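You operate a simulated robot arm through the tools that you are given. There is no shell and no other tool. Be economical: measure what you need, move in short steps, check, and stop when the job is done.

You are at the controls of a simulated robot arm. One attempt, no reset.

## Task
Dip the side plate in the green glaze with the cradle and set it on the drip rack.
Fine: one dip; put the cradle back, shut the lid again, leave the other piece on the stand alone, and leave no drips.

The check looks at the end state, three seconds after you hand in, the way a careful person would. Anything else that was tipped, shoved, dropped, spilled or broken makes it a failure. Lids that push on must go on centred and level and be pressed home; caps that screw on are set level and turned clockwise until they are tight.

## Robot
A 7-joint arm with a two-finger parallel gripper on a trunk, on a base that drives. Base frame: it is fixed to the floor where the robot stands at the start and does not move with it; the origin is under the middle of the robot, x ahead of it, y to its left, z up. Readings come in cm, rad, newtons and seconds.
With the tool pointing down near the work surface it reaches from about 34 to 78 cm from the robot's upright axis, wherever it stands. Its first joint turns from -2.897 to 2.897 rad. Places, roughly: blue bucket [70, -20, 90]; cream bucket [70, -50, 90]; green bucket [60, 10, 90]; green lid [60, 10, 100]; grid of the wire cradle [60, 40, 90]; saucer, side plate [100, 100, 100]; something [80, -20, 80]; top of the drip rack [70, -150, 90]. Payload 3.91 kg.
The TCP is the grasp point between the finger pads, 3 cm short of the fingertips. In the tool frame z runs along the fingers and y along their closing line. The gripper opens to 11 cm. The fingers are 2 cm wide and 1 cm thick; the gripper's body (4.8 by 11.2 cm) begins 5.5 cm behind the TCP.
Orientation is told as [roll, pitch, yaw] about the base's x, y, z axes, in that order, counted from this pose: with the fingers straight down and closing along the base's y, the tool's x points along the base's -x, its y along +y and its z along -z.

## Interface
- The arm moves only by the tool play_rows. Its argument "rows" is a list of rows, each a list of 6 numbers: the shift along the tool's x, y, z in units of 50 mm (1.0 is 50 mm), then the turn, a rotation vector about the tool's x, y, z in units of 6 degrees (1.0 is 6 degrees). In form: [[dx, dy, dz, rx, ry, rz], ...]. A call has 1 to 8 rows; each row shifts and turns the commanded pose from where the row before left it, along the tool's axes as they then stand. "fingers" is the closure, from 0 (fully open) to 1 (shut), set as the call begins (left out, the last holds). A call with a number of a shift or a turn outside -1 to 1 is refused whole. Each row takes 0.2 s and may step no farther than 5 cm and 0.15 rad from the row before; otherwise, or with a gripper value out of range, the whole call is refused. Where a pose cannot be reached the arm comes as near as it can. A force on the tool above 50 N (or 10 N above the force at the start of the call, whichever is more), or a blocked arm, ends the call early, and 0.2 s more pass. The fingers move at their own pace (about 15.3 cm/s each) and stop on an object; they squeeze with about 30 N. The grip force told is the motor's: it shows also when the fingers shut on nothing. Time passes only in rows, and 0.2 s behind the last, so rows that do not move let the fingers close. It gives the time, the measured TCP pose, the force on the tool (base axes), the opening and the grip force at its end, in the units of the frame above (readings bear some noise), with the torque about the TCP (base axes, N m) and any sound that the robot's microphone picked up.
- Cameras (640 x 400 px; columns grow to the right, rows downward): "scene" is now at [-1.06, 14.91, 161.69]; the picture's right is [-0.06, -1.00, 0.00], its down [-0.58, 0.04, -0.81] and it looks along [0.81, -0.05, -0.58] (base axes); focal length 264 px, centre (320, 200). "wrist" rides on the gripper at [7.7, 0.7, -11.5] in the tool frame; the picture's right is [-0.09, 1.00, 0.00], its down [-0.80, -0.07, -0.59] and it looks along [-0.59, -0.05, 0.80] (tool axes); focal length 270 px, centre (320, 200). There is no depth. A picture from a camera that has moved, and an enlarged one, comes with that camera's place and axes in the base frame and with its lens. The place of the scene camera against the robot may be out by one fixed shift of up to 2.5 cm in any direction.
- get_image(camera): a new picture of that camera. It takes no simulated time.
- move_column(by): slides the trunk up (or, below 0, down) by that many cm; the arm and the scene camera ride with it, the base frame stays. It gives what a move gives, with no picture.
- drive_base(legs): drives the robot by 1 to 6 legs, each [ahead, turn to the left] in cm and rad, along the robot's own axes; the way and the turn of a leg run together, so that a leg with both is an arc; at most 150 cm and 3.142 rad a leg. The arm and the cameras ride along, it lands a little off, and it stops where it bumps. It gives what a move gives.
- aim_head(pan, tilt): turns the head with the scene camera to pan (to the left, within 2.705 rad either way) and tilt (down, from -0.506 to 1.204), counted from straight ahead of the robot. It gives what a move gives.
- enlarge(camera, box): a new picture of the part [left, top, right, bottom] of that camera's present view, enlarged. It takes no simulated time.
- hand_in(): hands the job in; it is judged then, once.

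Go step by step. Nothing tells you exact positions but the pictures and the camera data: compare them with the known pose of the tool, close in by small moves and look again before you grip or let go. The budget is 120 turns and 82 pictures, counting those below and the enlarged ones. Unless the task says otherwise, let go and move clear before handing in, and close with one line.

The tools are called after "Call:" as a command line: name --pt "numbers of a row" for each row, then --argument value for the rest, lists and objects as JSON in quotes. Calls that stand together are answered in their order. play_rows: Moves the arm, as the interface text tells. Its arguments: {"type":"object","properties":{"rows":{"type":"array","items":{"type":"array","items":{"type":"number"}}},"fingers":{"type":"number"}},"required":["rows"]} The other tools are called the same way: move_column (by) slides the trunk up or down; drive_base (legs) drives the base; aim_head (pan, tilt) turns the head that bears the scene camera; get_image (camera) takes a picture; enlarge (camera, box) takes an enlarged picture of a part of a camera's view; hand_in () hands the job in.

At the start:

```text
time_s: 0.0
tool_pos: [48.75, 1.14, 99.94]
ee_rot: [-0.001, 0.0, 0.002]
wrist_force: [-0.9, 0.6, -0.8]
moment: [0.03, 0.0, -0.02]
finger_gap: 11.0
grasp_force: 0.2
trunk travel left (down, up): [-57.5, 3.5]
robot x, y, heading: [-0.2, 0.22, -0.001]
head pan, tilt: [-0.065, 0.62]
```

scene: 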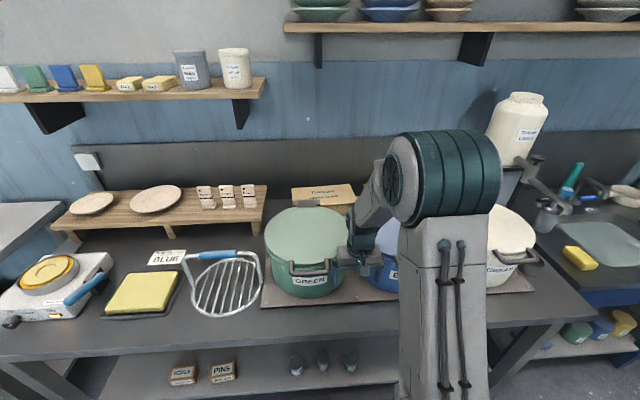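
wrist: 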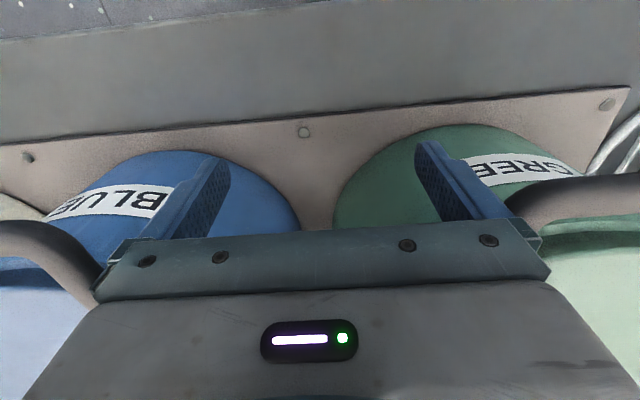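

I see the bench with three lidded buckets, the wire cradle left of the green one, and two ceramic pieces on a wooden stand further left. I'll look closer at each before moving.

Call:
enlarge --camera "scene" --box '[50, 160, 290, 310]'

Call:
enlarge --camera "scene" --box '[240, 180, 400, 310]'

Call:
aim_head --pan -1.1 --tilt 0.62

Call:
get_image --camera "scene"

```text
2.67 times, centred on (170, 235) of scene
camera zoom: at [-1.06, 14.91, 161.69], right [-0.06, -1.0, 0.0], down [-0.58, 0.04, -0.81], along [0.81, -0.05, -0.58], focal length 704 px, centre (720, 107)
```

zoom: 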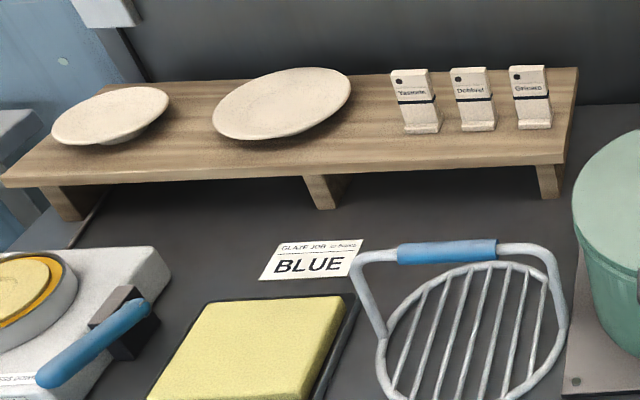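

```text
3.08 times, centred on (320, 245) of scene
camera zoom: at [-1.06, 14.91, 161.69], right [-0.06, -1.0, 0.0], down [-0.58, 0.04, -0.81], along [0.81, -0.05, -0.58], focal length 812 px, centre (320, 62)
```

zoom: 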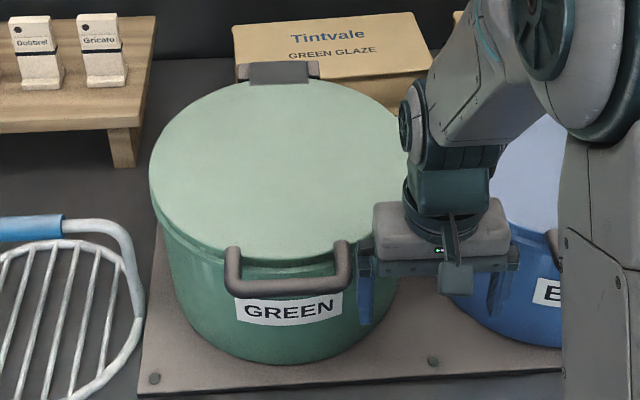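

```text
time_s: 1.3
tool_pos: [48.68, 1.07, 99.96]
ee_rot: [0.0, 0.001, -0.001]
wrist_force: [-0.4, 0.0, 0.5]
moment: [-0.01, -0.01, 0.05]
finger_gap: 11.01
grasp_force: 0.0
trunk travel left (down, up): [-57.5, 3.5]
robot x, y, heading: [0.17, -0.23, 0.001]
head pan, tilt: [-1.1, 0.62]
```

```text
77 pictures are left
camera scene: at [-5.83, 7.65, 161.69], right [-0.89, -0.45, 0.0], down [-0.26, 0.52, -0.81], along [0.37, -0.73, -0.58], focal length 264 px, centre (320, 200)
```

scene: 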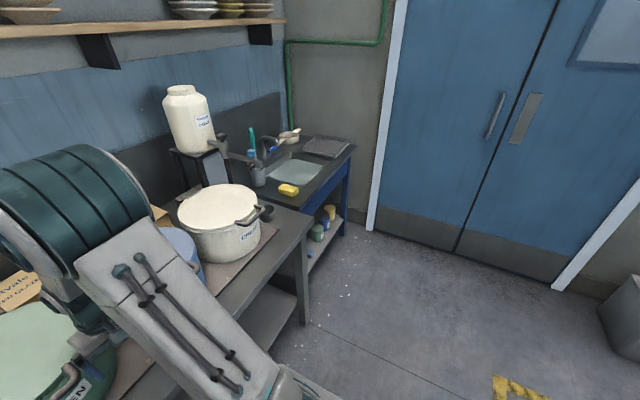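

The task says green, so the "BLUE" card is not my instruction, but I'll read it. Next I zoom in on the sink bench for the drip rack and look at the cards.

Call:
enlarge --camera "scene" --box '[220, 110, 380, 210]'

Call:
aim_head --pan 0.5 --tilt 0.75

Call:
get_image --camera "scene"

Call:
enlarge --camera "scene" --box '[280, 120, 480, 280]'

```text
4.00 times, centred on (300, 160) of scene
camera zoom: at [-5.83, 7.65, 161.69], right [-0.89, -0.45, 0.0], down [-0.26, 0.52, -0.81], along [0.37, -0.73, -0.58], focal length 1056 px, centre (400, 360)
```

zoom: 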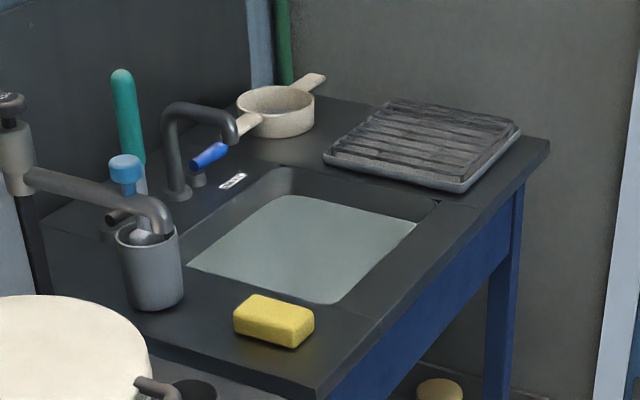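

```text
time_s: 3.0
tool_pos: [48.64, 1.09, 99.98]
ee_rot: [0.001, 0.0, 0.001]
wrist_force: [0.4, 0.0, 0.3]
moment: [0.01, -0.03, -0.01]
finger_gap: 11.02
grasp_force: 0.0
trunk travel left (down, up): [-57.5, 3.5]
robot x, y, heading: [0.02, -0.18, -0.0]
head pan, tilt: [0.499, 0.75]
```

```text
75 pictures are left
camera scene: at [-2.54, 19.43, 160.57], right [0.48, -0.88, 0.0], down [-0.6, -0.33, -0.73], along [0.64, 0.35, -0.68], focal length 264 px, centre (320, 200)
```

scene: 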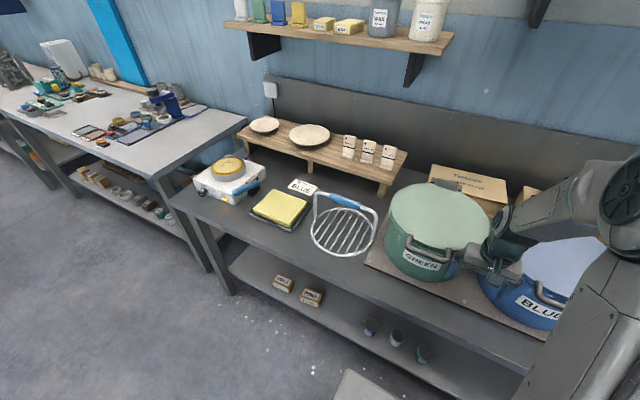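

```text
2.50 times, centred on (380, 200) of scene
camera zoom: at [-2.54, 19.43, 160.57], right [0.48, -0.88, 0.0], down [-0.6, -0.33, -0.73], along [0.64, 0.35, -0.68], focal length 660 px, centre (170, 200)
```

zoom: 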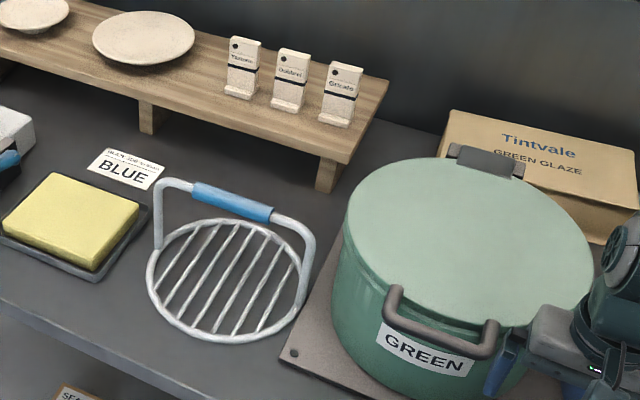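

The drip rack is the ribbed tray beyond the sink; the side plate is the larger piece, on the right of the stand. I'll raise the arm and study the green lid from above with the wrist camera.

Call:
play_rows --pt "0 0 -1 0 0 0" --pt "0 0 -1 0 0 0" --pt "0 0 -1 0 0 0" --pt "0 0 -1 0 0 0" --pt "0.5 1 0 0 0 0" --pt "0.5 1 0 0 0 0" --pt "0 0.6 0 0 0 0"

Call:
get_image --camera "wrist"

```text
refused: row 5 steps farther than a row can; nothing moved
```

```text
73 pictures are left
camera wrist: at [40.98, 1.92, 111.43], right [0.09, 1.0, 0.0], down [0.8, -0.07, 0.59], along [0.59, -0.05, -0.8], focal length 270 px, centre (320, 200)
```

wrist: 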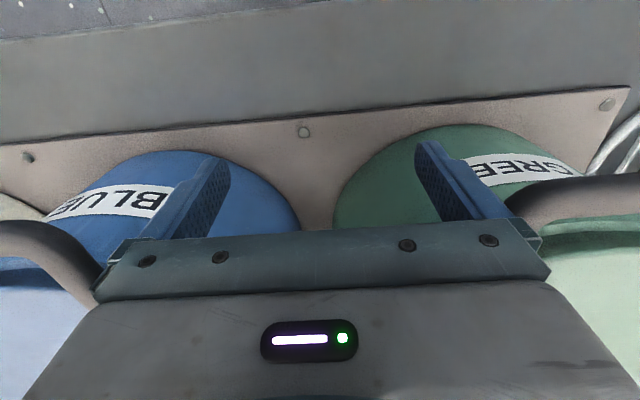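

The wrist image is rotated (its top is toward the robot). I'll repeat the raise with smaller sideways steps.

Call:
play_rows --pt "0 0 -1 0 0 0" --pt "0 0 -1 0 0 0" --pt "0 0 -1 0 0 0" --pt "0 0 -1 0 0 0" --pt "0 1 0 0 0 0" --pt "0.5 0.8 0 0 0 0" --pt "0.5 0.8 0 0 0 0"

Call:
get_image --camera "wrist"

```text
time_s: 4.6
tool_pos: [43.72, 14.21, 120.04]
ee_rot: [0.001, 0.0, 0.0]
wrist_force: [-0.3, -0.1, -0.3]
moment: [-0.02, -0.01, -0.01]
finger_gap: 11.01
grasp_force: 0.2
trunk travel left (down, up): [-57.5, 3.5]
robot x, y, heading: [-0.11, 0.09, -0.004]
head pan, tilt: [0.499, 0.75]
```

```text
72 pictures are left
camera wrist: at [35.98, 14.97, 131.52], right [0.09, 1.0, 0.0], down [0.8, -0.07, 0.59], along [0.59, -0.05, -0.8], focal length 270 px, centre (320, 200)
```

wrist: 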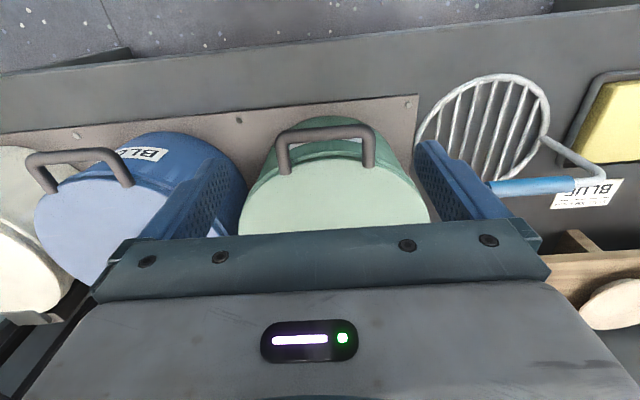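

Call:
enlarge --camera "wrist" --box '[220, 95, 450, 240]'

Call:
enlarge --camera "scene" --box '[370, 160, 510, 290]'

```text
2.76 times, centred on (335, 168) of wrist
camera zoom: at [35.98, 14.97, 131.52], right [0.09, 1.0, 0.0], down [0.8, -0.07, 0.59], along [0.59, -0.05, -0.8], focal length 746 px, centre (279, 290)
```

zoom: 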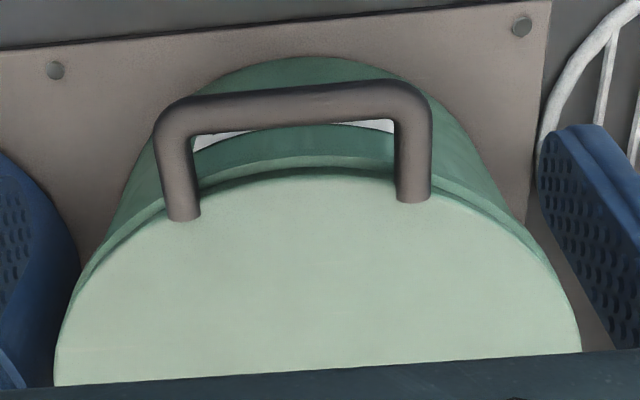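

```text
3.08 times, centred on (440, 225) of scene
camera zoom: at [-2.6, 19.51, 160.56], right [0.48, -0.88, 0.0], down [-0.6, -0.33, -0.73], along [0.64, 0.35, -0.68], focal length 812 px, centre (-49, 123)
```

zoom: 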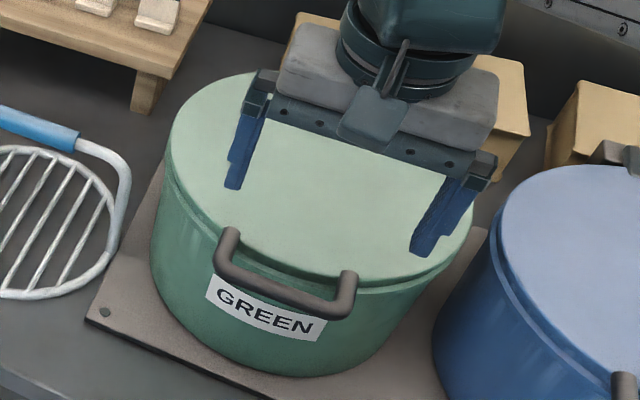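

The lid seems hinged at the back, with a U-handle sticking out at the front. I'll get a second, lower wrist view to triangulate the handle accurately.

Call:
play_rows --pt "1 0 0 0 0 0" --pt "0.4 0 0.5 0 0 0" --pt "0 0 1 0 0 0" --pt "0 0 1 0 0 0" --pt "0 0 0 0 0 0"

Call:
get_image --camera "wrist"

```text
time_s: 5.8
tool_pos: [36.58, 13.9, 107.5]
ee_rot: [0.0, 0.0, -0.001]
wrist_force: [-0.7, 0.8, 0.0]
moment: [0.03, 0.04, 0.0]
finger_gap: 10.98
grasp_force: 0.1
trunk travel left (down, up): [-57.5, 3.5]
robot x, y, heading: [0.05, -0.4, 0.004]
head pan, tilt: [0.499, 0.75]
```

```text
69 pictures are left
camera wrist: at [28.96, 14.77, 118.93], right [0.09, 1.0, 0.0], down [0.8, -0.07, 0.59], along [0.59, -0.05, -0.8], focal length 270 px, centre (320, 200)
```

wrist: 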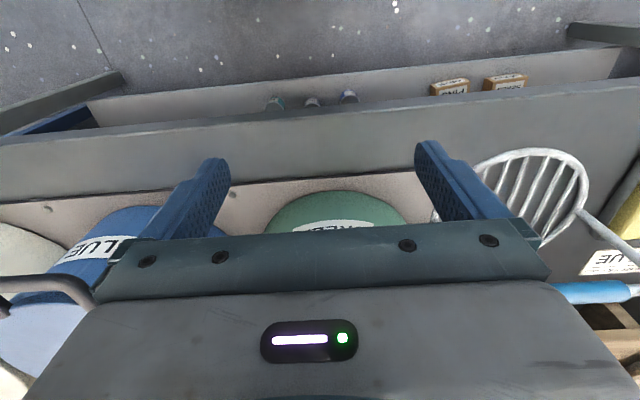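

The lid bar looks to be near (48, 14.5, 103). I'll put the plate in the cradle before opening the lid, so I need to drive left. First I check the floor clearance around the base.

Call:
aim_head --pan 0.5 --tilt 1.2

Call:
get_image --camera "scene"

Call:
aim_head --pan 1.6 --tilt 0.8

Call:
get_image --camera "scene"

```text
time_s: 6.7
tool_pos: [36.72, 14.09, 107.51]
ee_rot: [0.001, 0.001, -0.001]
wrist_force: [0.7, 0.0, 0.0]
moment: [0.01, -0.01, -0.02]
finger_gap: 11.01
grasp_force: 0.1
trunk travel left (down, up): [-57.5, 3.5]
robot x, y, heading: [0.07, -0.03, 0.001]
head pan, tilt: [0.499, 1.201]
```

```text
68 pictures are left
camera scene: at [-4.91, 18.16, 157.4], right [0.48, -0.88, 0.0], down [-0.82, -0.45, -0.36], along [0.32, 0.17, -0.93], focal length 264 px, centre (320, 200)
```

scene: 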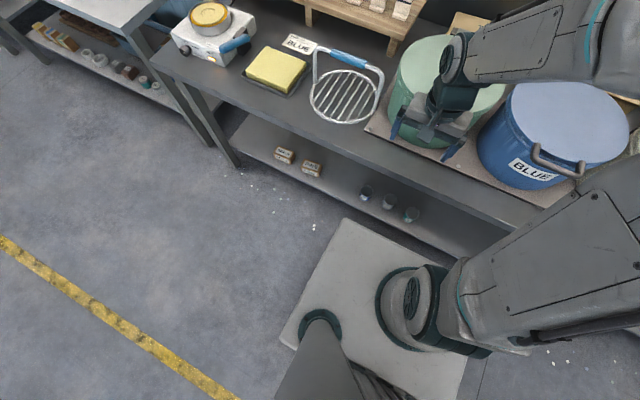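

```text
time_s: 8.0
tool_pos: [36.72, 14.04, 107.46]
ee_rot: [-0.001, 0.0, 0.0]
wrist_force: [0.4, 0.0, 0.1]
moment: [-0.01, 0.0, -0.02]
finger_gap: 11.01
grasp_force: 0.1
trunk travel left (down, up): [-57.5, 3.5]
robot x, y, heading: [-0.29, 0.19, -0.002]
head pan, tilt: [1.6, 0.799]
```

```text
67 pictures are left
camera scene: at [-10.06, 23.54, 160.17], right [1.0, 0.03, 0.0], down [0.02, -0.72, -0.7], along [-0.02, 0.7, -0.72], focal length 264 px, centre (320, 200)
```

scene: 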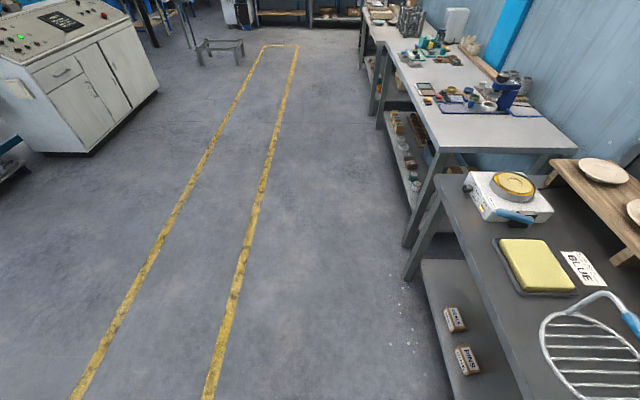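

The base sits close against the lower shelf, so I'll back off before turning, drive left about 66 cm, and face the bench again.

Call:
drive_base --legs '[[-16, 0], [0, 1.571], [66, 0], [0, -1.571], [15, 0]]'

Call:
aim_head --pan -0.1 --tilt 0.7

Call:
get_image --camera "scene"

Call:
get_image --camera "wrist"

```text
time_s: 21.2
tool_pos: [34.87, 82.95, 107.45]
ee_rot: [-0.002, 0.0, 0.056]
wrist_force: [0.6, 0.4, 0.1]
moment: [-0.02, 0.03, 0.01]
finger_gap: 11.0
grasp_force: 0.1
trunk travel left (down, up): [-57.5, 3.5]
robot x, y, heading: [-0.87, 67.11, 0.058]
head pan, tilt: [1.6, 0.799]
```

```text
time_s: 22.9
tool_pos: [34.8, 82.97, 107.53]
ee_rot: [0.0, -0.001, 0.055]
wrist_force: [0.7, 0.1, -0.2]
moment: [0.0, 0.02, 0.02]
finger_gap: 11.0
grasp_force: 0.0
trunk travel left (down, up): [-57.5, 3.5]
robot x, y, heading: [-0.84, 66.72, 0.055]
head pan, tilt: [-0.099, 0.7]
```

```text
66 pictures are left
camera scene: at [-3.16, 81.55, 161.0], right [-0.04, -1.0, 0.0], down [-0.64, 0.03, -0.76], along [0.76, -0.03, -0.64], focal length 264 px, centre (320, 200)
```

scene: 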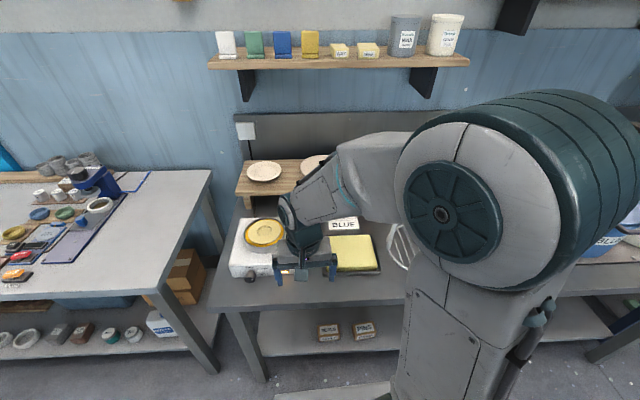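

```text
65 pictures are left
camera wrist: at [27.13, 83.24, 118.96], right [0.03, 1.0, 0.0], down [0.8, -0.03, 0.59], along [0.59, -0.02, -0.8], focal length 270 px, centre (320, 200)
```

wrist: 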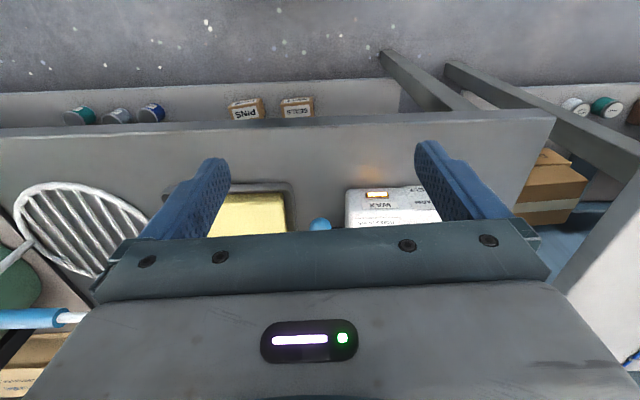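

I'm now in front of the bench at y≈67. I'll raise the arm, start turning the hand 90° about its axis, and look at the plate's profile.

Call:
play_rows --pt "0 0 -1 0 0 1" --pt "0 0 -1 0 0 1" --pt "0 0 -1 0 0 1" --pt "0 0 -1 0 0 1" --pt "0 0 -0.4 0 0 1" --pt "0 0 0 0 0 1" --pt "0 0 0 0 0 1" --pt "0 0 0 0 0 1"

Call:
play_rows --pt "0 0 0 0 0 1" --pt "0 0 0 0 0 1" --pt "0 0 0 0 0 1" --pt "0 0 0 0 0 1" --pt "0 0 0 0 0 1" --pt "0 0 0 0 0 1" --pt "0 0 0 0 0 1" --pt "0 0 0 0 0 0.53"

Call:
enlarge --camera "scene" --box '[220, 120, 420, 260]'

```text
time_s: 24.7
tool_pos: [34.93, 82.92, 129.52]
ee_rot: [0.001, -0.002, -0.785]
wrist_force: [0.1, 0.6, -0.1]
moment: [0.01, 0.0, 0.0]
finger_gap: 11.0
grasp_force: 0.0
trunk travel left (down, up): [-57.5, 3.5]
robot x, y, heading: [-1.11, 66.89, 0.058]
head pan, tilt: [-0.099, 0.7]
```

```text
time_s: 26.5
tool_pos: [34.84, 82.91, 129.47]
ee_rot: [0.002, 0.002, -1.573]
wrist_force: [0.4, -0.3, 1.0]
moment: [-0.03, 0.0, -0.02]
finger_gap: 10.99
grasp_force: 0.0
trunk travel left (down, up): [-57.5, 3.5]
robot x, y, heading: [-1.07, 66.79, 0.055]
head pan, tilt: [-0.099, 0.7]
```

```text
2.86 times, centred on (320, 190) of scene
camera zoom: at [-3.17, 81.54, 161.0], right [-0.04, -1.0, 0.0], down [-0.64, 0.03, -0.76], along [0.76, -0.03, -0.64], focal length 754 px, centre (320, 229)
```

zoom: 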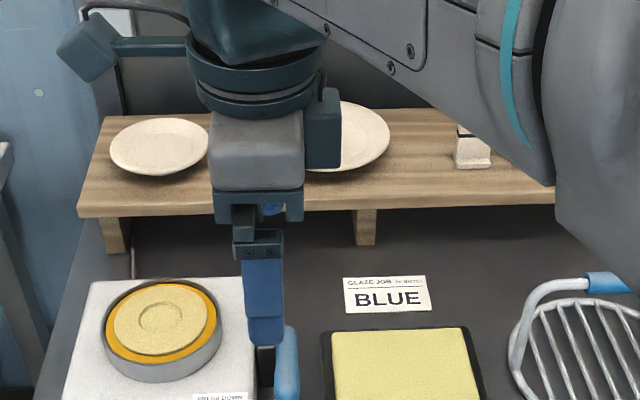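

The hand is now turned so the fingers close along x. I'll move it toward the plate's front for a close wrist-camera look.

Call:
play_rows --pt "0 1 0 0 0 0" --pt "0 1 0 0 0 0" --pt "0 0.85 0.5 0 0 0" --pt "0 0.85 0.5 0 0 0" --pt "0 0.85 0.5 0 0 0" --pt "0 0.85 0.5 0 0 0" --pt "0 0.5 0.5 0 0 0" --pt "0 0 0 0 0 0"

Call:
get_image --camera "wrist"

```text
time_s: 28.3
tool_pos: [64.53, 82.97, 116.97]
ee_rot: [-0.001, 0.001, -1.572]
wrist_force: [0.6, 0.4, -0.2]
moment: [0.0, 0.0, 0.0]
finger_gap: 11.01
grasp_force: 0.0
trunk travel left (down, up): [-57.5, 3.5]
robot x, y, heading: [-1.18, 66.72, 0.056]
head pan, tilt: [-0.099, 0.7]
```

```text
63 pictures are left
camera wrist: at [65.24, 90.76, 128.37], right [1.0, -0.09, 0.0], down [-0.07, -0.8, 0.59], along [-0.05, -0.59, -0.8], focal length 270 px, centre (320, 200)
```

wrist: 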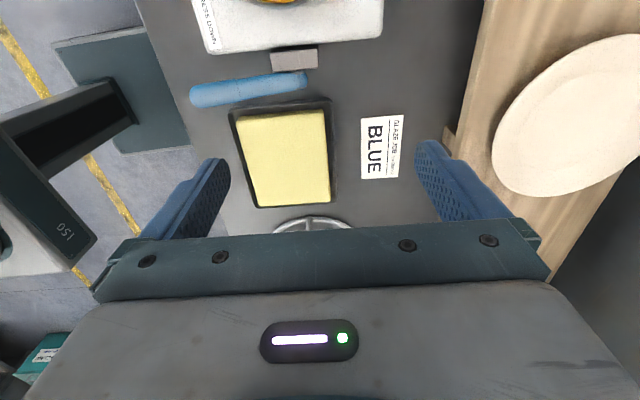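

The side plate centre is about (93, 77), 19 cm wide, its front edge 2–3 cm behind the stand's edge. I'll tip the tool to horizontal to see its profile and how much room is under the rim.

Call:
play_rows --pt "0.5 0 0 -1 0 0" --pt "0.5 0 0 -1 0 0" --pt "0.4 0 0 -1 0 0" --pt "0 0 0 -1 0 0" --pt "0 0 0 -1 0 0" --pt "0 0 0 -1 0 0" --pt "0 0 0 -1 0 0" --pt "0 0 0 -1 0 0"

Call:
play_rows --pt "0 0 0 -1 0 0" --pt "0 0 0 -1 0 0" --pt "0 0 0 -1 0 0" --pt "0 0 0 -1 0 0" --pt "0 0 0 -1 0 0" --pt "0 0 0 -1 0 0" --pt "0 0 0 -1 0 0" --pt "0 0 0 0 0 0"

Call:
play_rows --pt "0 -1 0 0 0 0" --pt "0 -1 0 0 0 0" --pt "0 -0.5 0.7 0 0 0" --pt "0 0 0.7 0 0 0" --pt "0 0 0 0 0 0"

Call:
get_image --camera "wrist"

```text
time_s: 30.1
tool_pos: [64.21, 89.94, 116.93]
ee_rot: [0.838, 0.0, -1.571]
wrist_force: [0.2, 0.0, 0.7]
moment: [-0.01, 0.01, -0.01]
finger_gap: 11.0
grasp_force: 0.0
trunk travel left (down, up): [-57.5, 3.5]
robot x, y, heading: [-1.4, 66.97, 0.057]
head pan, tilt: [-0.099, 0.7]
```

```text
time_s: 31.9
tool_pos: [64.17, 89.88, 116.92]
ee_rot: [1.572, -0.003, -1.571]
wrist_force: [0.2, 0.1, -0.3]
moment: [-0.03, 0.0, -0.02]
finger_gap: 11.02
grasp_force: 0.0
trunk travel left (down, up): [-57.5, 3.5]
robot x, y, heading: [-0.76, 67.22, 0.055]
head pan, tilt: [-0.099, 0.7]
```

```text
time_s: 33.1
tool_pos: [71.2, 89.73, 104.46]
ee_rot: [1.57, 0.0, -1.571]
wrist_force: [0.6, 0.1, 1.1]
moment: [0.01, 0.01, -0.02]
finger_gap: 11.0
grasp_force: 0.2
trunk travel left (down, up): [-57.5, 3.5]
robot x, y, heading: [-1.27, 66.95, 0.054]
head pan, tilt: [-0.099, 0.7]
```

```text
62 pictures are left
camera wrist: at [59.84, 97.58, 105.14], right [0.0, -0.09, 1.0], down [-0.59, -0.8, -0.07], along [0.8, -0.59, -0.05], focal length 270 px, centre (320, 200)
```

wrist: 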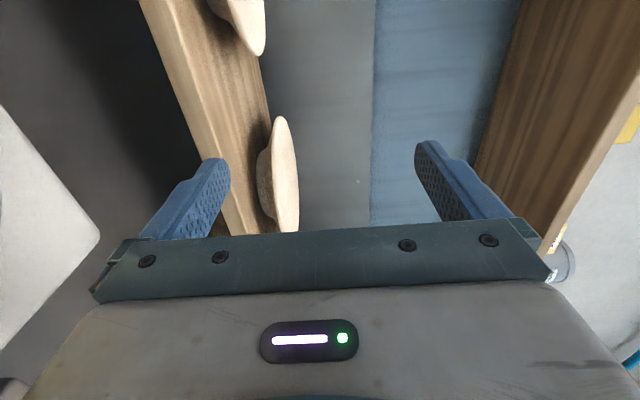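

Call:
enlarge --camera "wrist" --box '[190, 90, 350, 240]'

```text
2.67 times, centred on (270, 165) of wrist
camera zoom: at [59.84, 97.58, 105.14], right [0.0, -0.09, 1.0], down [-0.59, -0.8, -0.07], along [0.8, -0.59, -0.05], focal length 721 px, centre (453, 293)
```

zoom: 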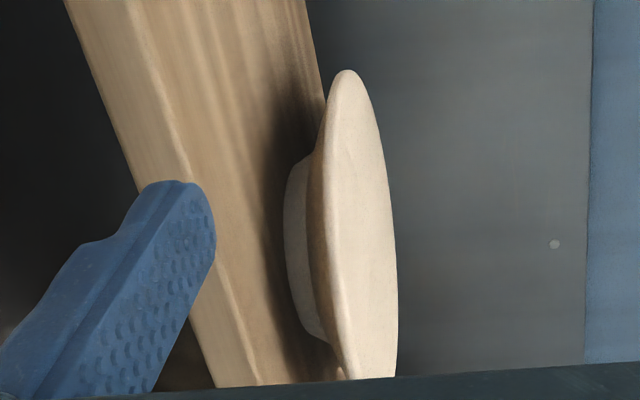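

The plate has a foot about 5 cm in radius and a rim overhanging about 4.5 cm, 2.3 cm above the stand (stand top z≈96, rim ≈98.3). I'll tilt 12° downward, half close the fingers and line up in front of the rim.

Call:
play_rows --fingers 0.85 --pt "-1 0 0 1 0 0" --pt "-1 0 0 1 0 0" --pt "-1 0 0 0 0 0" --pt "0 0 0.8 0 0 0" --pt "0 0 0.8 0 0 0" --pt "0 -0.2 0 0 0 0" --pt "0 0 0 0 0 0"

Call:
get_image --camera "wrist"

```text
time_s: 34.7
tool_pos: [79.13, 75.04, 101.98]
ee_rot: [1.361, 0.0, -1.571]
wrist_force: [-0.8, 0.4, 0.5]
moment: [0.01, 0.02, -0.03]
finger_gap: 1.63
grasp_force: 0.0
trunk travel left (down, up): [-57.5, 3.5]
robot x, y, heading: [-1.14, 66.74, 0.054]
head pan, tilt: [-0.099, 0.7]
```

```text
60 pictures are left
camera wrist: at [67.96, 82.69, 104.91], right [0.21, -0.09, 0.97], down [-0.6, -0.8, 0.06], along [0.78, -0.59, -0.22], focal length 270 px, centre (320, 200)
```

wrist: 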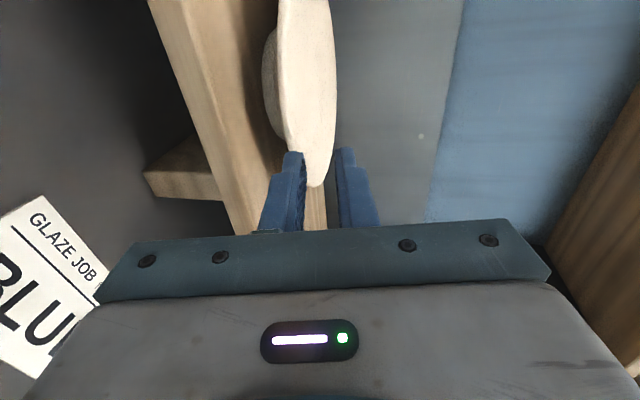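

Call:
play_rows --pt "0 -0.39 0.08 0 0 0" --pt "0 -0.15 0.03 0 0 0" --pt "0 0 0 0 0 0"

Call:
enlarge --camera "wrist" --box '[200, 90, 400, 240]'

```text
time_s: 35.5
tool_pos: [78.89, 74.89, 99.11]
ee_rot: [1.362, 0.001, -1.569]
wrist_force: [-0.3, -0.1, -0.2]
moment: [-0.01, 0.01, -0.01]
finger_gap: 1.63
grasp_force: 0.1
trunk travel left (down, up): [-57.5, 3.5]
robot x, y, heading: [-0.85, 66.97, 0.06]
head pan, tilt: [-0.099, 0.7]
```

```text
2.67 times, centred on (300, 165) of wrist
camera zoom: at [67.85, 82.75, 102.19], right [0.21, -0.09, 0.97], down [-0.6, -0.8, 0.05], along [0.78, -0.59, -0.22], focal length 721 px, centre (373, 293)
```

zoom: 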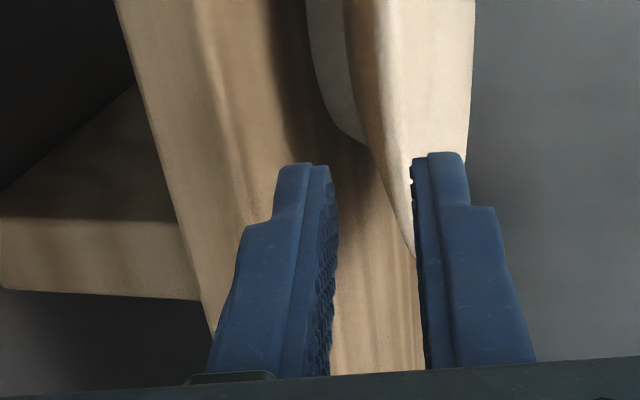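

Call:
play_rows --fingers 0.865 --pt "0 -0.06 0.01 0 0 0" --pt "0 -0.04 0.01 0 0 0" --pt "0 0 0 0 0 0"

Call:
enlarge --camera "wrist" --box '[200, 90, 400, 240]'

```text
time_s: 36.3
tool_pos: [78.73, 74.91, 98.61]
ee_rot: [1.362, 0.001, -1.572]
wrist_force: [0.2, -0.4, 0.1]
moment: [0.0, 0.0, -0.01]
finger_gap: 1.49
grasp_force: 0.1
trunk travel left (down, up): [-57.5, 3.5]
robot x, y, heading: [-0.72, 66.86, 0.058]
head pan, tilt: [-0.099, 0.7]
```

```text
2.67 times, centred on (300, 165) of wrist
camera zoom: at [67.86, 82.67, 101.65], right [0.21, -0.09, 0.97], down [-0.6, -0.8, 0.05], along [0.78, -0.59, -0.22], focal length 721 px, centre (373, 293)
```

zoom: 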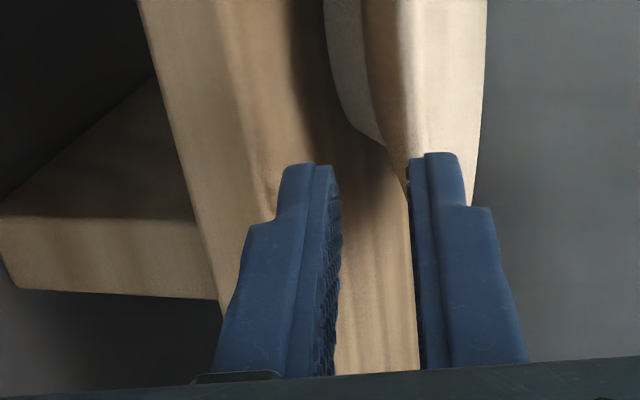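

Call:
play_rows --pt "0 0.05 0.22 0 0 0" --pt "0 0.03 0.14 0 0 0" --pt "0 0 0 0 0 0"

Call:
enlarge --camera "wrist" --box '[200, 90, 400, 240]'

```text
time_s: 37.1
tool_pos: [80.83, 74.8, 98.73]
ee_rot: [1.36, 0.0, -1.571]
wrist_force: [-0.3, 0.5, -0.5]
moment: [0.01, -0.06, 0.01]
finger_gap: 1.49
grasp_force: 0.1
trunk travel left (down, up): [-57.5, 3.5]
robot x, y, heading: [-1.22, 66.62, 0.053]
head pan, tilt: [-0.099, 0.7]
```

```text
2.67 times, centred on (300, 165) of wrist
camera zoom: at [69.68, 82.69, 101.73], right [0.21, -0.09, 0.97], down [-0.6, -0.8, 0.05], along [0.78, -0.59, -0.22], focal length 721 px, centre (373, 293)
```

zoom: 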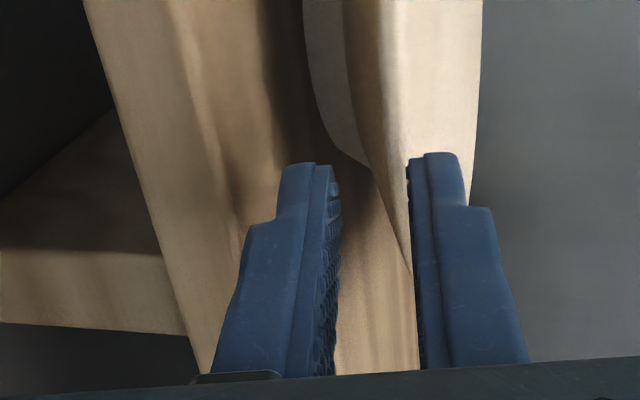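

Call:
play_rows --pt "0 0.04 0 0 0 0" --pt "0 0.035 0.16 0 0 0" --pt "0 0.035 0.17 0 0 0" --pt "0 0 0 0 0 0"

Call:
enlarge --camera "wrist" --box '[200, 90, 400, 240]'

```text
time_s: 38.1
tool_pos: [82.47, 74.81, 98.84]
ee_rot: [1.363, 0.001, -1.572]
wrist_force: [0.2, -0.3, -0.9]
moment: [-0.01, 0.0, -0.01]
finger_gap: 1.51
grasp_force: 0.0
trunk travel left (down, up): [-57.5, 3.5]
robot x, y, heading: [-1.07, 66.83, 0.056]
head pan, tilt: [-0.099, 0.7]
```

```text
2.67 times, centred on (300, 165) of wrist
camera zoom: at [71.41, 82.65, 101.89], right [0.21, -0.09, 0.97], down [-0.6, -0.8, 0.06], along [0.78, -0.59, -0.22], focal length 721 px, centre (373, 293)
```

zoom: 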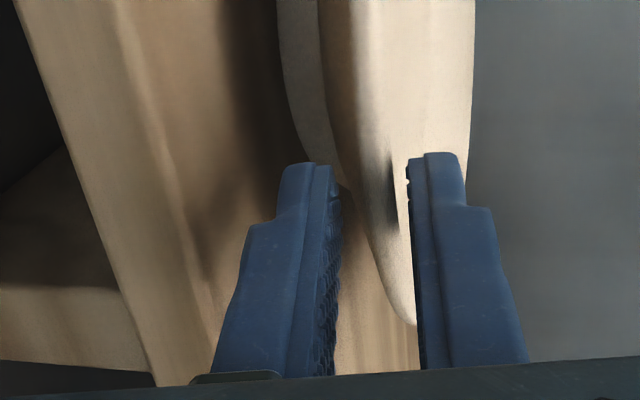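

The rim lies between the fingers with no contact. I close on it.

Call:
play_rows --fingers 1 --pt "0 0 0 0 0 0" --pt "0 0 0 0 0 0" --pt "0 0 0 0 0 0"

Call:
play_rows --pt "0 0.1 -0.02 0 0 0" --pt "0 0.3 -0.06 0 0 0" --pt "0 0.6 -0.12 0 0 0" --pt "0 0 0 0 0 0"

Call:
get_image --camera "wrist"

```text
time_s: 38.9
tool_pos: [82.38, 74.76, 98.9]
ee_rot: [1.361, 0.001, -1.571]
wrist_force: [-1.1, -1.1, 0.0]
moment: [-0.17, 0.17, -0.1]
finger_gap: 0.82
grasp_force: 30.0
trunk travel left (down, up): [-57.5, 3.5]
robot x, y, heading: [-1.28, 66.44, 0.059]
head pan, tilt: [-0.099, 0.7]
```

```text
time_s: 39.9
tool_pos: [82.6, 74.77, 104.17]
ee_rot: [1.362, 0.0, -1.572]
wrist_force: [0.5, -0.1, -0.3]
moment: [0.01, 0.02, -0.03]
finger_gap: 0.01
grasp_force: 29.9
trunk travel left (down, up): [-57.5, 3.5]
robot x, y, heading: [-0.58, 66.8, 0.054]
head pan, tilt: [-0.099, 0.7]
```

```text
55 pictures are left
camera wrist: at [71.58, 82.64, 107.04], right [0.21, -0.09, 0.97], down [-0.6, -0.8, 0.05], along [0.78, -0.59, -0.22], focal length 270 px, centre (320, 200)
```

wrist: 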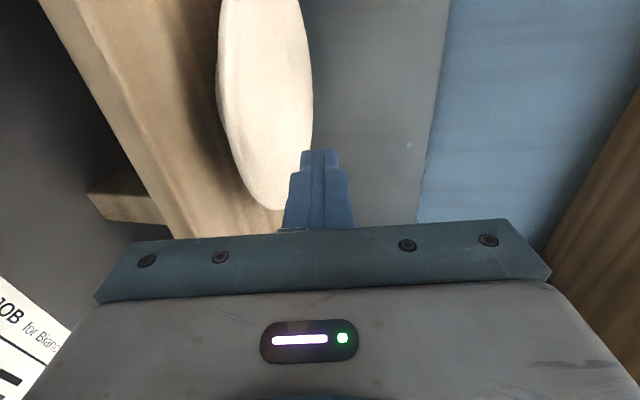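

The plate slipped out and settled back on the stand: the grip was too shallow. I'll back off, and check where it lies now.

Call:
play_rows --fingers 0.86 --pt "0 -0.17 -0.78 0 0 0" --pt "0 -0.9 0.19 0 0 0" --pt "0 -0.08 0 0 0 0" --pt "0 0 0 0 0 0"

Call:
enlarge --camera "wrist" --box '[160, 0, 400, 240]'

```text
time_s: 40.9
tool_pos: [78.41, 74.84, 98.97]
ee_rot: [1.361, 0.0, -1.571]
wrist_force: [-0.4, 0.5, -0.2]
moment: [0.01, -0.01, -0.01]
finger_gap: 1.54
grasp_force: 0.0
trunk travel left (down, up): [-57.5, 3.5]
robot x, y, heading: [-0.51, 67.03, 0.057]
head pan, tilt: [-0.099, 0.7]
```

```text
1.67 times, centred on (280, 120) of wrist
camera zoom: at [67.38, 82.69, 102.0], right [0.21, -0.09, 0.97], down [-0.6, -0.8, 0.05], along [0.78, -0.59, -0.22], focal length 450 px, centre (387, 333)
```

zoom: 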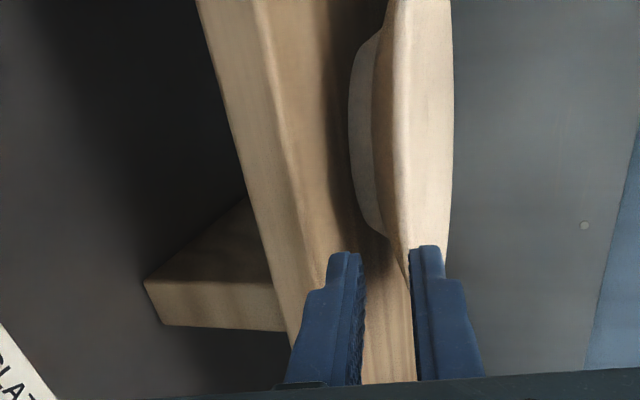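

The plate hasn't shifted. I go in again the same way, but about 1.5 cm deeper along the underside's slope.

Call:
play_rows --pt "0 0.075 0.4 0 0 0" --pt "0 0.075 0.4 0 0 0" --pt "0 0 0.15 0 0 0" --pt "0 0 0.15 0 0 0" --pt "0 0 0 0 0 0"

Call:
enlarge --camera "wrist" --box '[200, 90, 400, 240]'

```text
time_s: 42.1
tool_pos: [83.9, 74.85, 98.44]
ee_rot: [1.362, 0.0, -1.571]
wrist_force: [-0.7, 0.5, -0.2]
moment: [-0.02, -0.02, -0.02]
finger_gap: 1.57
grasp_force: 0.1
trunk travel left (down, up): [-57.5, 3.5]
robot x, y, heading: [-0.65, 66.88, 0.059]
head pan, tilt: [-0.099, 0.7]
```

```text
2.67 times, centred on (300, 165) of wrist
camera zoom: at [72.91, 82.69, 101.54], right [0.21, -0.09, 0.97], down [-0.6, -0.8, 0.05], along [0.78, -0.59, -0.22], focal length 721 px, centre (373, 293)
```

zoom: 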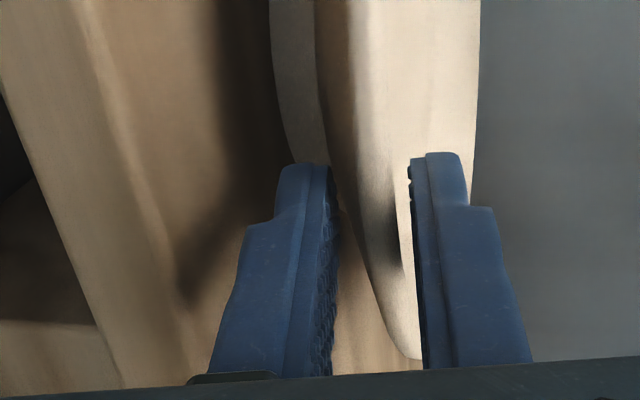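

Call:
play_rows --fingers 1 --pt "0 0 0 0 0 0" --pt "0 0 0 0 0 0" --pt "0 0 0 0 0 0" --pt "0 0.04 -0.01 0 0 0" --pt "0 0.04 -0.01 0 0 0" --pt "0 0.04 -0.01 0 0 0" --pt "0 0 0 0 0 0"

Call:
enlarge --camera "wrist" --box '[160, 0, 400, 240]'

```text
time_s: 43.7
tool_pos: [84.04, 74.87, 99.16]
ee_rot: [1.361, -0.002, -1.571]
wrist_force: [-0.3, -0.4, -2.4]
moment: [-0.01, 0.35, 0.03]
finger_gap: 0.84
grasp_force: 30.3
trunk travel left (down, up): [-57.5, 3.5]
robot x, y, heading: [-0.86, 66.83, 0.054]
head pan, tilt: [-0.099, 0.7]
```

```text
1.67 times, centred on (280, 120) of wrist
camera zoom: at [72.95, 82.67, 102.14], right [0.21, -0.09, 0.97], down [-0.6, -0.8, 0.06], along [0.78, -0.59, -0.22], focal length 450 px, centre (387, 333)
```

zoom: 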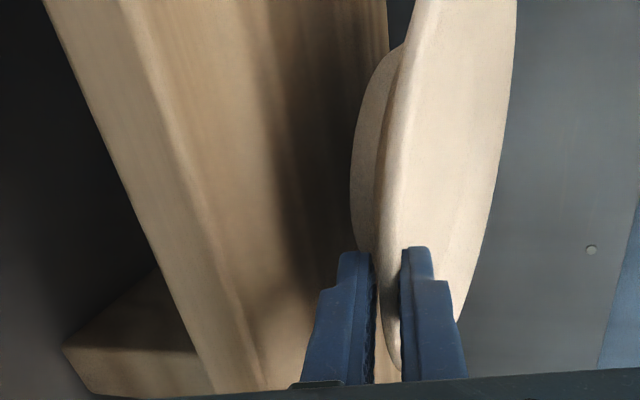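

The plate is in the grip and coming up. I keep lifting slowly.

Call:
play_rows --pt "0 0.08 -0.02 0 0 0" --pt "0 0.1 -0.02 0 0 0" --pt "0 0.12 -0.02 0 0 0" --pt "0 0.15 -0.03 0 0 0" --pt "0 0.15 -0.03 0 0 0" --pt "0 0.2 -0.04 0 0 0" --pt "0 0.2 -0.04 0 0 0" --pt "0 0.1 0 0 0 0"

Call:
get_image --camera "wrist"

```text
time_s: 45.5
tool_pos: [84.13, 74.79, 104.63]
ee_rot: [1.358, 0.0, -1.57]
wrist_force: [-0.1, -0.7, -3.9]
moment: [0.01, 0.33, -0.02]
finger_gap: 0.78
grasp_force: 30.5
trunk travel left (down, up): [-57.5, 3.5]
robot x, y, heading: [-0.91, 66.93, 0.054]
head pan, tilt: [-0.099, 0.7]
```

```text
51 pictures are left
camera wrist: at [73.09, 82.65, 107.73], right [0.21, -0.09, 0.97], down [-0.6, -0.8, 0.06], along [0.78, -0.59, -0.22], focal length 270 px, centre (320, 200)
```

wrist: 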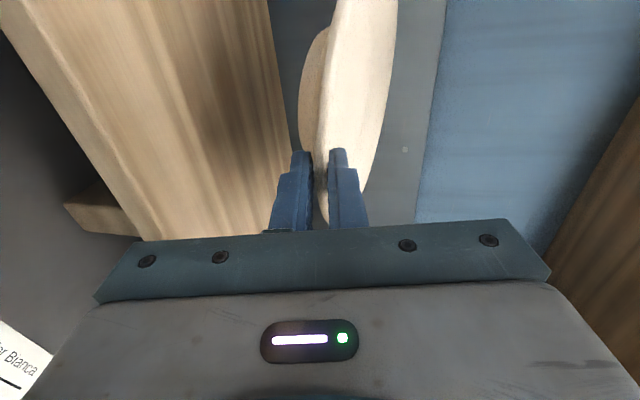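

The plate is held firmly (about 0.39 kg). I'll draw it back and up from the stand, keeping clear of the saucer.

Call:
play_rows --pt "0 0.4 -0.1 0 0 0" --pt "0 0.5 -0.2 0 0 0" --pt "0 0.4 -0.5 0 0 0" --pt "0 0.1 -0.8 0 0 0" --pt "0 -0.1 -0.9 0 0 0" --pt "0 -0.1 -0.9 0 0 0" --pt "0 -0.1 -0.9 0 0 0" --pt "0 0 -0.5 0 0 0"

Call:
get_image --camera "scene"

```text
time_s: 47.3
tool_pos: [61.82, 74.67, 115.06]
ee_rot: [1.363, 0.0, -1.571]
wrist_force: [0.5, -0.2, -3.6]
moment: [-0.03, 0.41, 0.03]
finger_gap: 0.79
grasp_force: 29.9
trunk travel left (down, up): [-57.5, 3.5]
robot x, y, heading: [-0.95, 67.11, 0.058]
head pan, tilt: [-0.099, 0.7]
```

```text
50 pictures are left
camera scene: at [-3.16, 81.55, 160.99], right [-0.04, -1.0, 0.0], down [-0.64, 0.03, -0.76], along [0.76, -0.03, -0.64], focal length 264 px, centre (320, 200)
```

scene: 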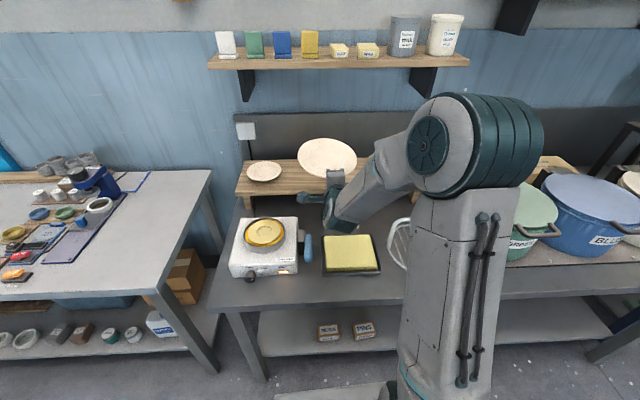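

Call:
drive_base --legs '[[-16, 0], [0, -1.627], [34, 0], [0, 1.571]]'

Call:
aim_head --pan 0.2 --tilt 0.8

Call:
get_image --camera "scene"

Call:
get_image --camera "wrist"

```text
time_s: 58.4
tool_pos: [45.56, 36.19, 115.01]
ee_rot: [1.36, 0.0, -1.628]
wrist_force: [0.2, 0.7, -2.9]
moment: [-0.03, 0.39, 0.02]
finger_gap: 0.8
grasp_force: 29.5
trunk travel left (down, up): [-57.5, 3.5]
robot x, y, heading: [-17.68, 31.95, -0.002]
head pan, tilt: [-0.099, 0.7]
```

```text
time_s: 59.2
tool_pos: [45.54, 36.06, 115.0]
ee_rot: [1.36, -0.001, -1.629]
wrist_force: [-0.2, 0.1, -3.5]
moment: [-0.02, 0.37, -0.04]
finger_gap: 0.82
grasp_force: 29.8
trunk travel left (down, up): [-57.5, 3.5]
robot x, y, heading: [-17.68, 31.84, 0.0]
head pan, tilt: [0.201, 0.799]
```

```text
49 pictures are left
camera scene: at [-19.47, 49.08, 160.17], right [0.2, -0.98, 0.0], down [-0.7, -0.14, -0.7], along [0.68, 0.14, -0.72], focal length 264 px, centre (320, 200)
```

scene: 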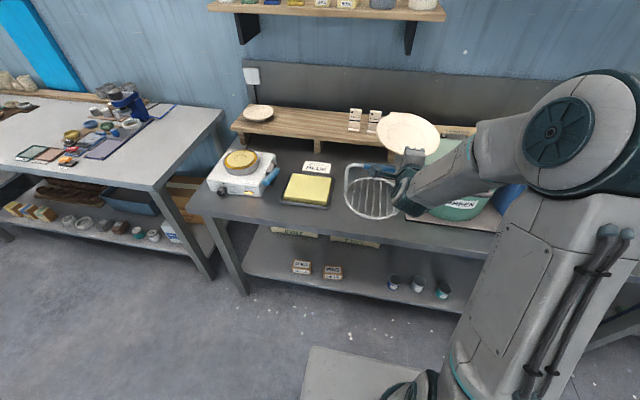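

```text
48 pictures are left
camera wrist: at [34.96, 44.51, 118.03], right [0.2, -0.1, 0.97], down [-0.64, -0.77, 0.06], along [0.74, -0.64, -0.22], focal length 270 px, centre (320, 200)
```

wrist: 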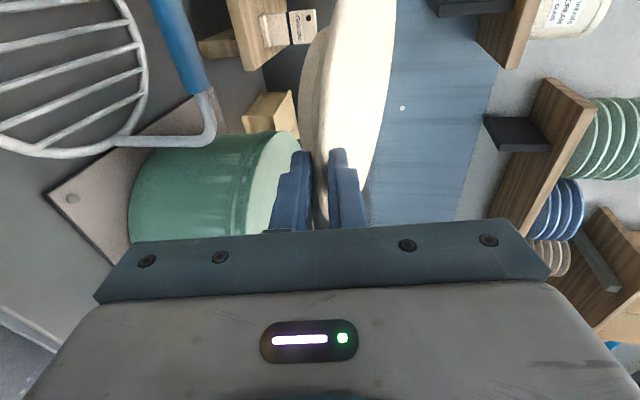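

Now the cradle is just ahead, below the plate. I retreat and lower the plate in front of the cradle, then look again to fix the cradle's position and heading.

Call:
play_rows --pt "0.2 -0.2 -0.9 0 0 0" --pt "0.2 -0.2 -0.9 0 0 0" --pt "0.2 -0.2 -0.9 0 0 0" --pt "0 -0.7 0.15 0 0 0" --pt "0 -0.7 0.15 0 0 0" --pt "0 0 0 0 0 0"

Call:
get_image --camera "wrist"

Call:
get_image --camera "scene"

```text
time_s: 60.6
tool_pos: [34.89, 41.15, 108.61]
ee_rot: [1.363, 0.0, -1.629]
wrist_force: [-0.9, -0.2, -3.1]
moment: [-0.01, 0.39, 0.02]
finger_gap: 0.81
grasp_force: 29.4
out of reach, approached as far as the arm can: row 3, 4
trunk travel left (down, up): [-57.5, 3.5]
robot x, y, heading: [-17.47, 31.98, -0.004]
head pan, tilt: [0.201, 0.799]
```

```text
47 pictures are left
camera wrist: at [24.18, 49.57, 111.66], right [0.2, -0.1, 0.97], down [-0.64, -0.77, 0.05], along [0.74, -0.64, -0.22], focal length 270 px, centre (320, 200)
```

wrist: 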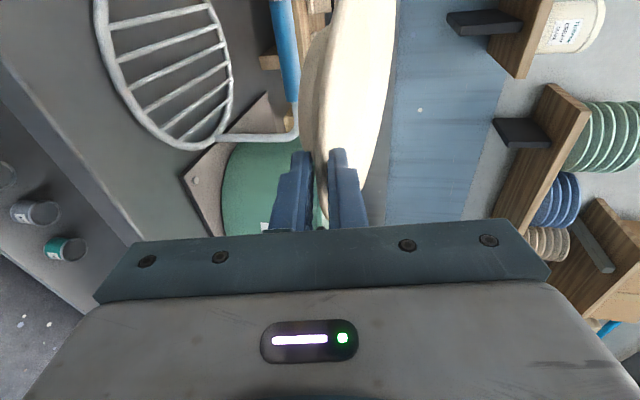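

```text
46 pictures are left
camera scene: at [-19.52, 49.1, 160.17], right [0.2, -0.98, 0.0], down [-0.7, -0.14, -0.7], along [0.68, 0.14, -0.72], focal length 264 px, centre (320, 200)
```

scene: 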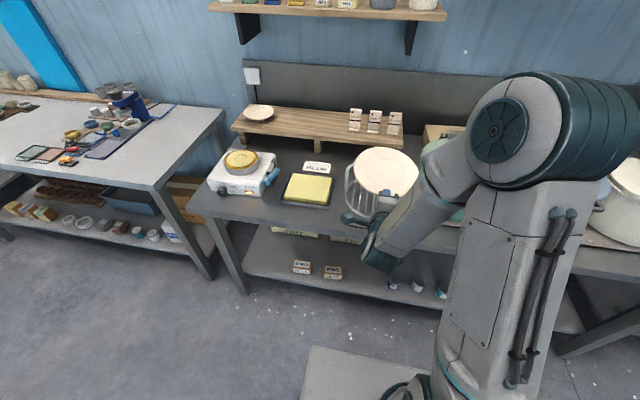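

Triangulating, the cradle ring is centred near (58.7, 41.3) at z≈85, its arch runs about 13° off the y axis and is ~14 cm high. I'll back the robot 10 cm for reach, then turn the hand to the arch's normal and tilt it down to level the plate.

Call:
drive_base --legs '[[-10, 0]]'

Call:
play_rows --pt "0 0 0 0 0.887 -0.189" --pt "0 0 0 0 0.887 -0.189" --pt "0 0 0 0 0.887 -0.189" --pt "0 0 0 0.8 0 0" --pt "0 0 0 0.7 0 0" --pt "0 0 0 0 0 0"

Call:
get_image --camera "scene"

```text
time_s: 61.7
tool_pos: [24.77, 41.17, 108.66]
ee_rot: [1.363, 0.0, -1.628]
wrist_force: [0.1, 0.6, -3.0]
moment: [-0.02, 0.36, 0.03]
finger_gap: 0.82
grasp_force: 30.4
trunk travel left (down, up): [-57.5, 3.5]
robot x, y, heading: [-27.58, 31.83, 0.002]
head pan, tilt: [0.201, 0.799]
```

```text
time_s: 63.1
tool_pos: [25.93, 41.51, 108.72]
ee_rot: [1.204, 0.001, -1.343]
wrist_force: [-0.3, 0.4, -4.1]
moment: [-0.11, 0.37, -0.01]
finger_gap: 0.79
grasp_force: 30.8
out of reach, approached as far as the arm can: row 1, 2
trunk travel left (down, up): [-57.5, 3.5]
robot x, y, heading: [-27.59, 31.73, -0.004]
head pan, tilt: [0.201, 0.799]
```

```text
45 pictures are left
camera scene: at [-29.4, 49.11, 160.17], right [0.2, -0.98, 0.0], down [-0.7, -0.14, -0.7], along [0.68, 0.14, -0.72], focal length 264 px, centre (320, 200)
```

scene: 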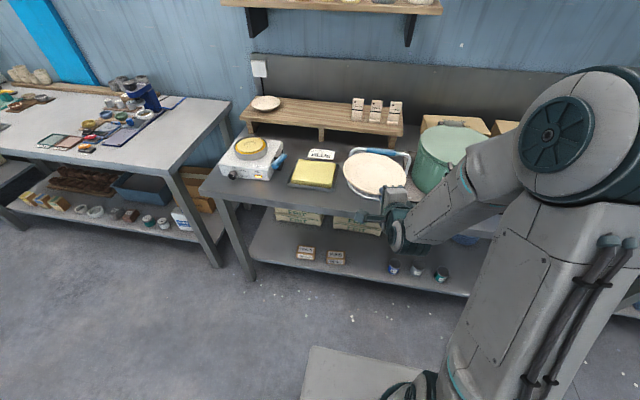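

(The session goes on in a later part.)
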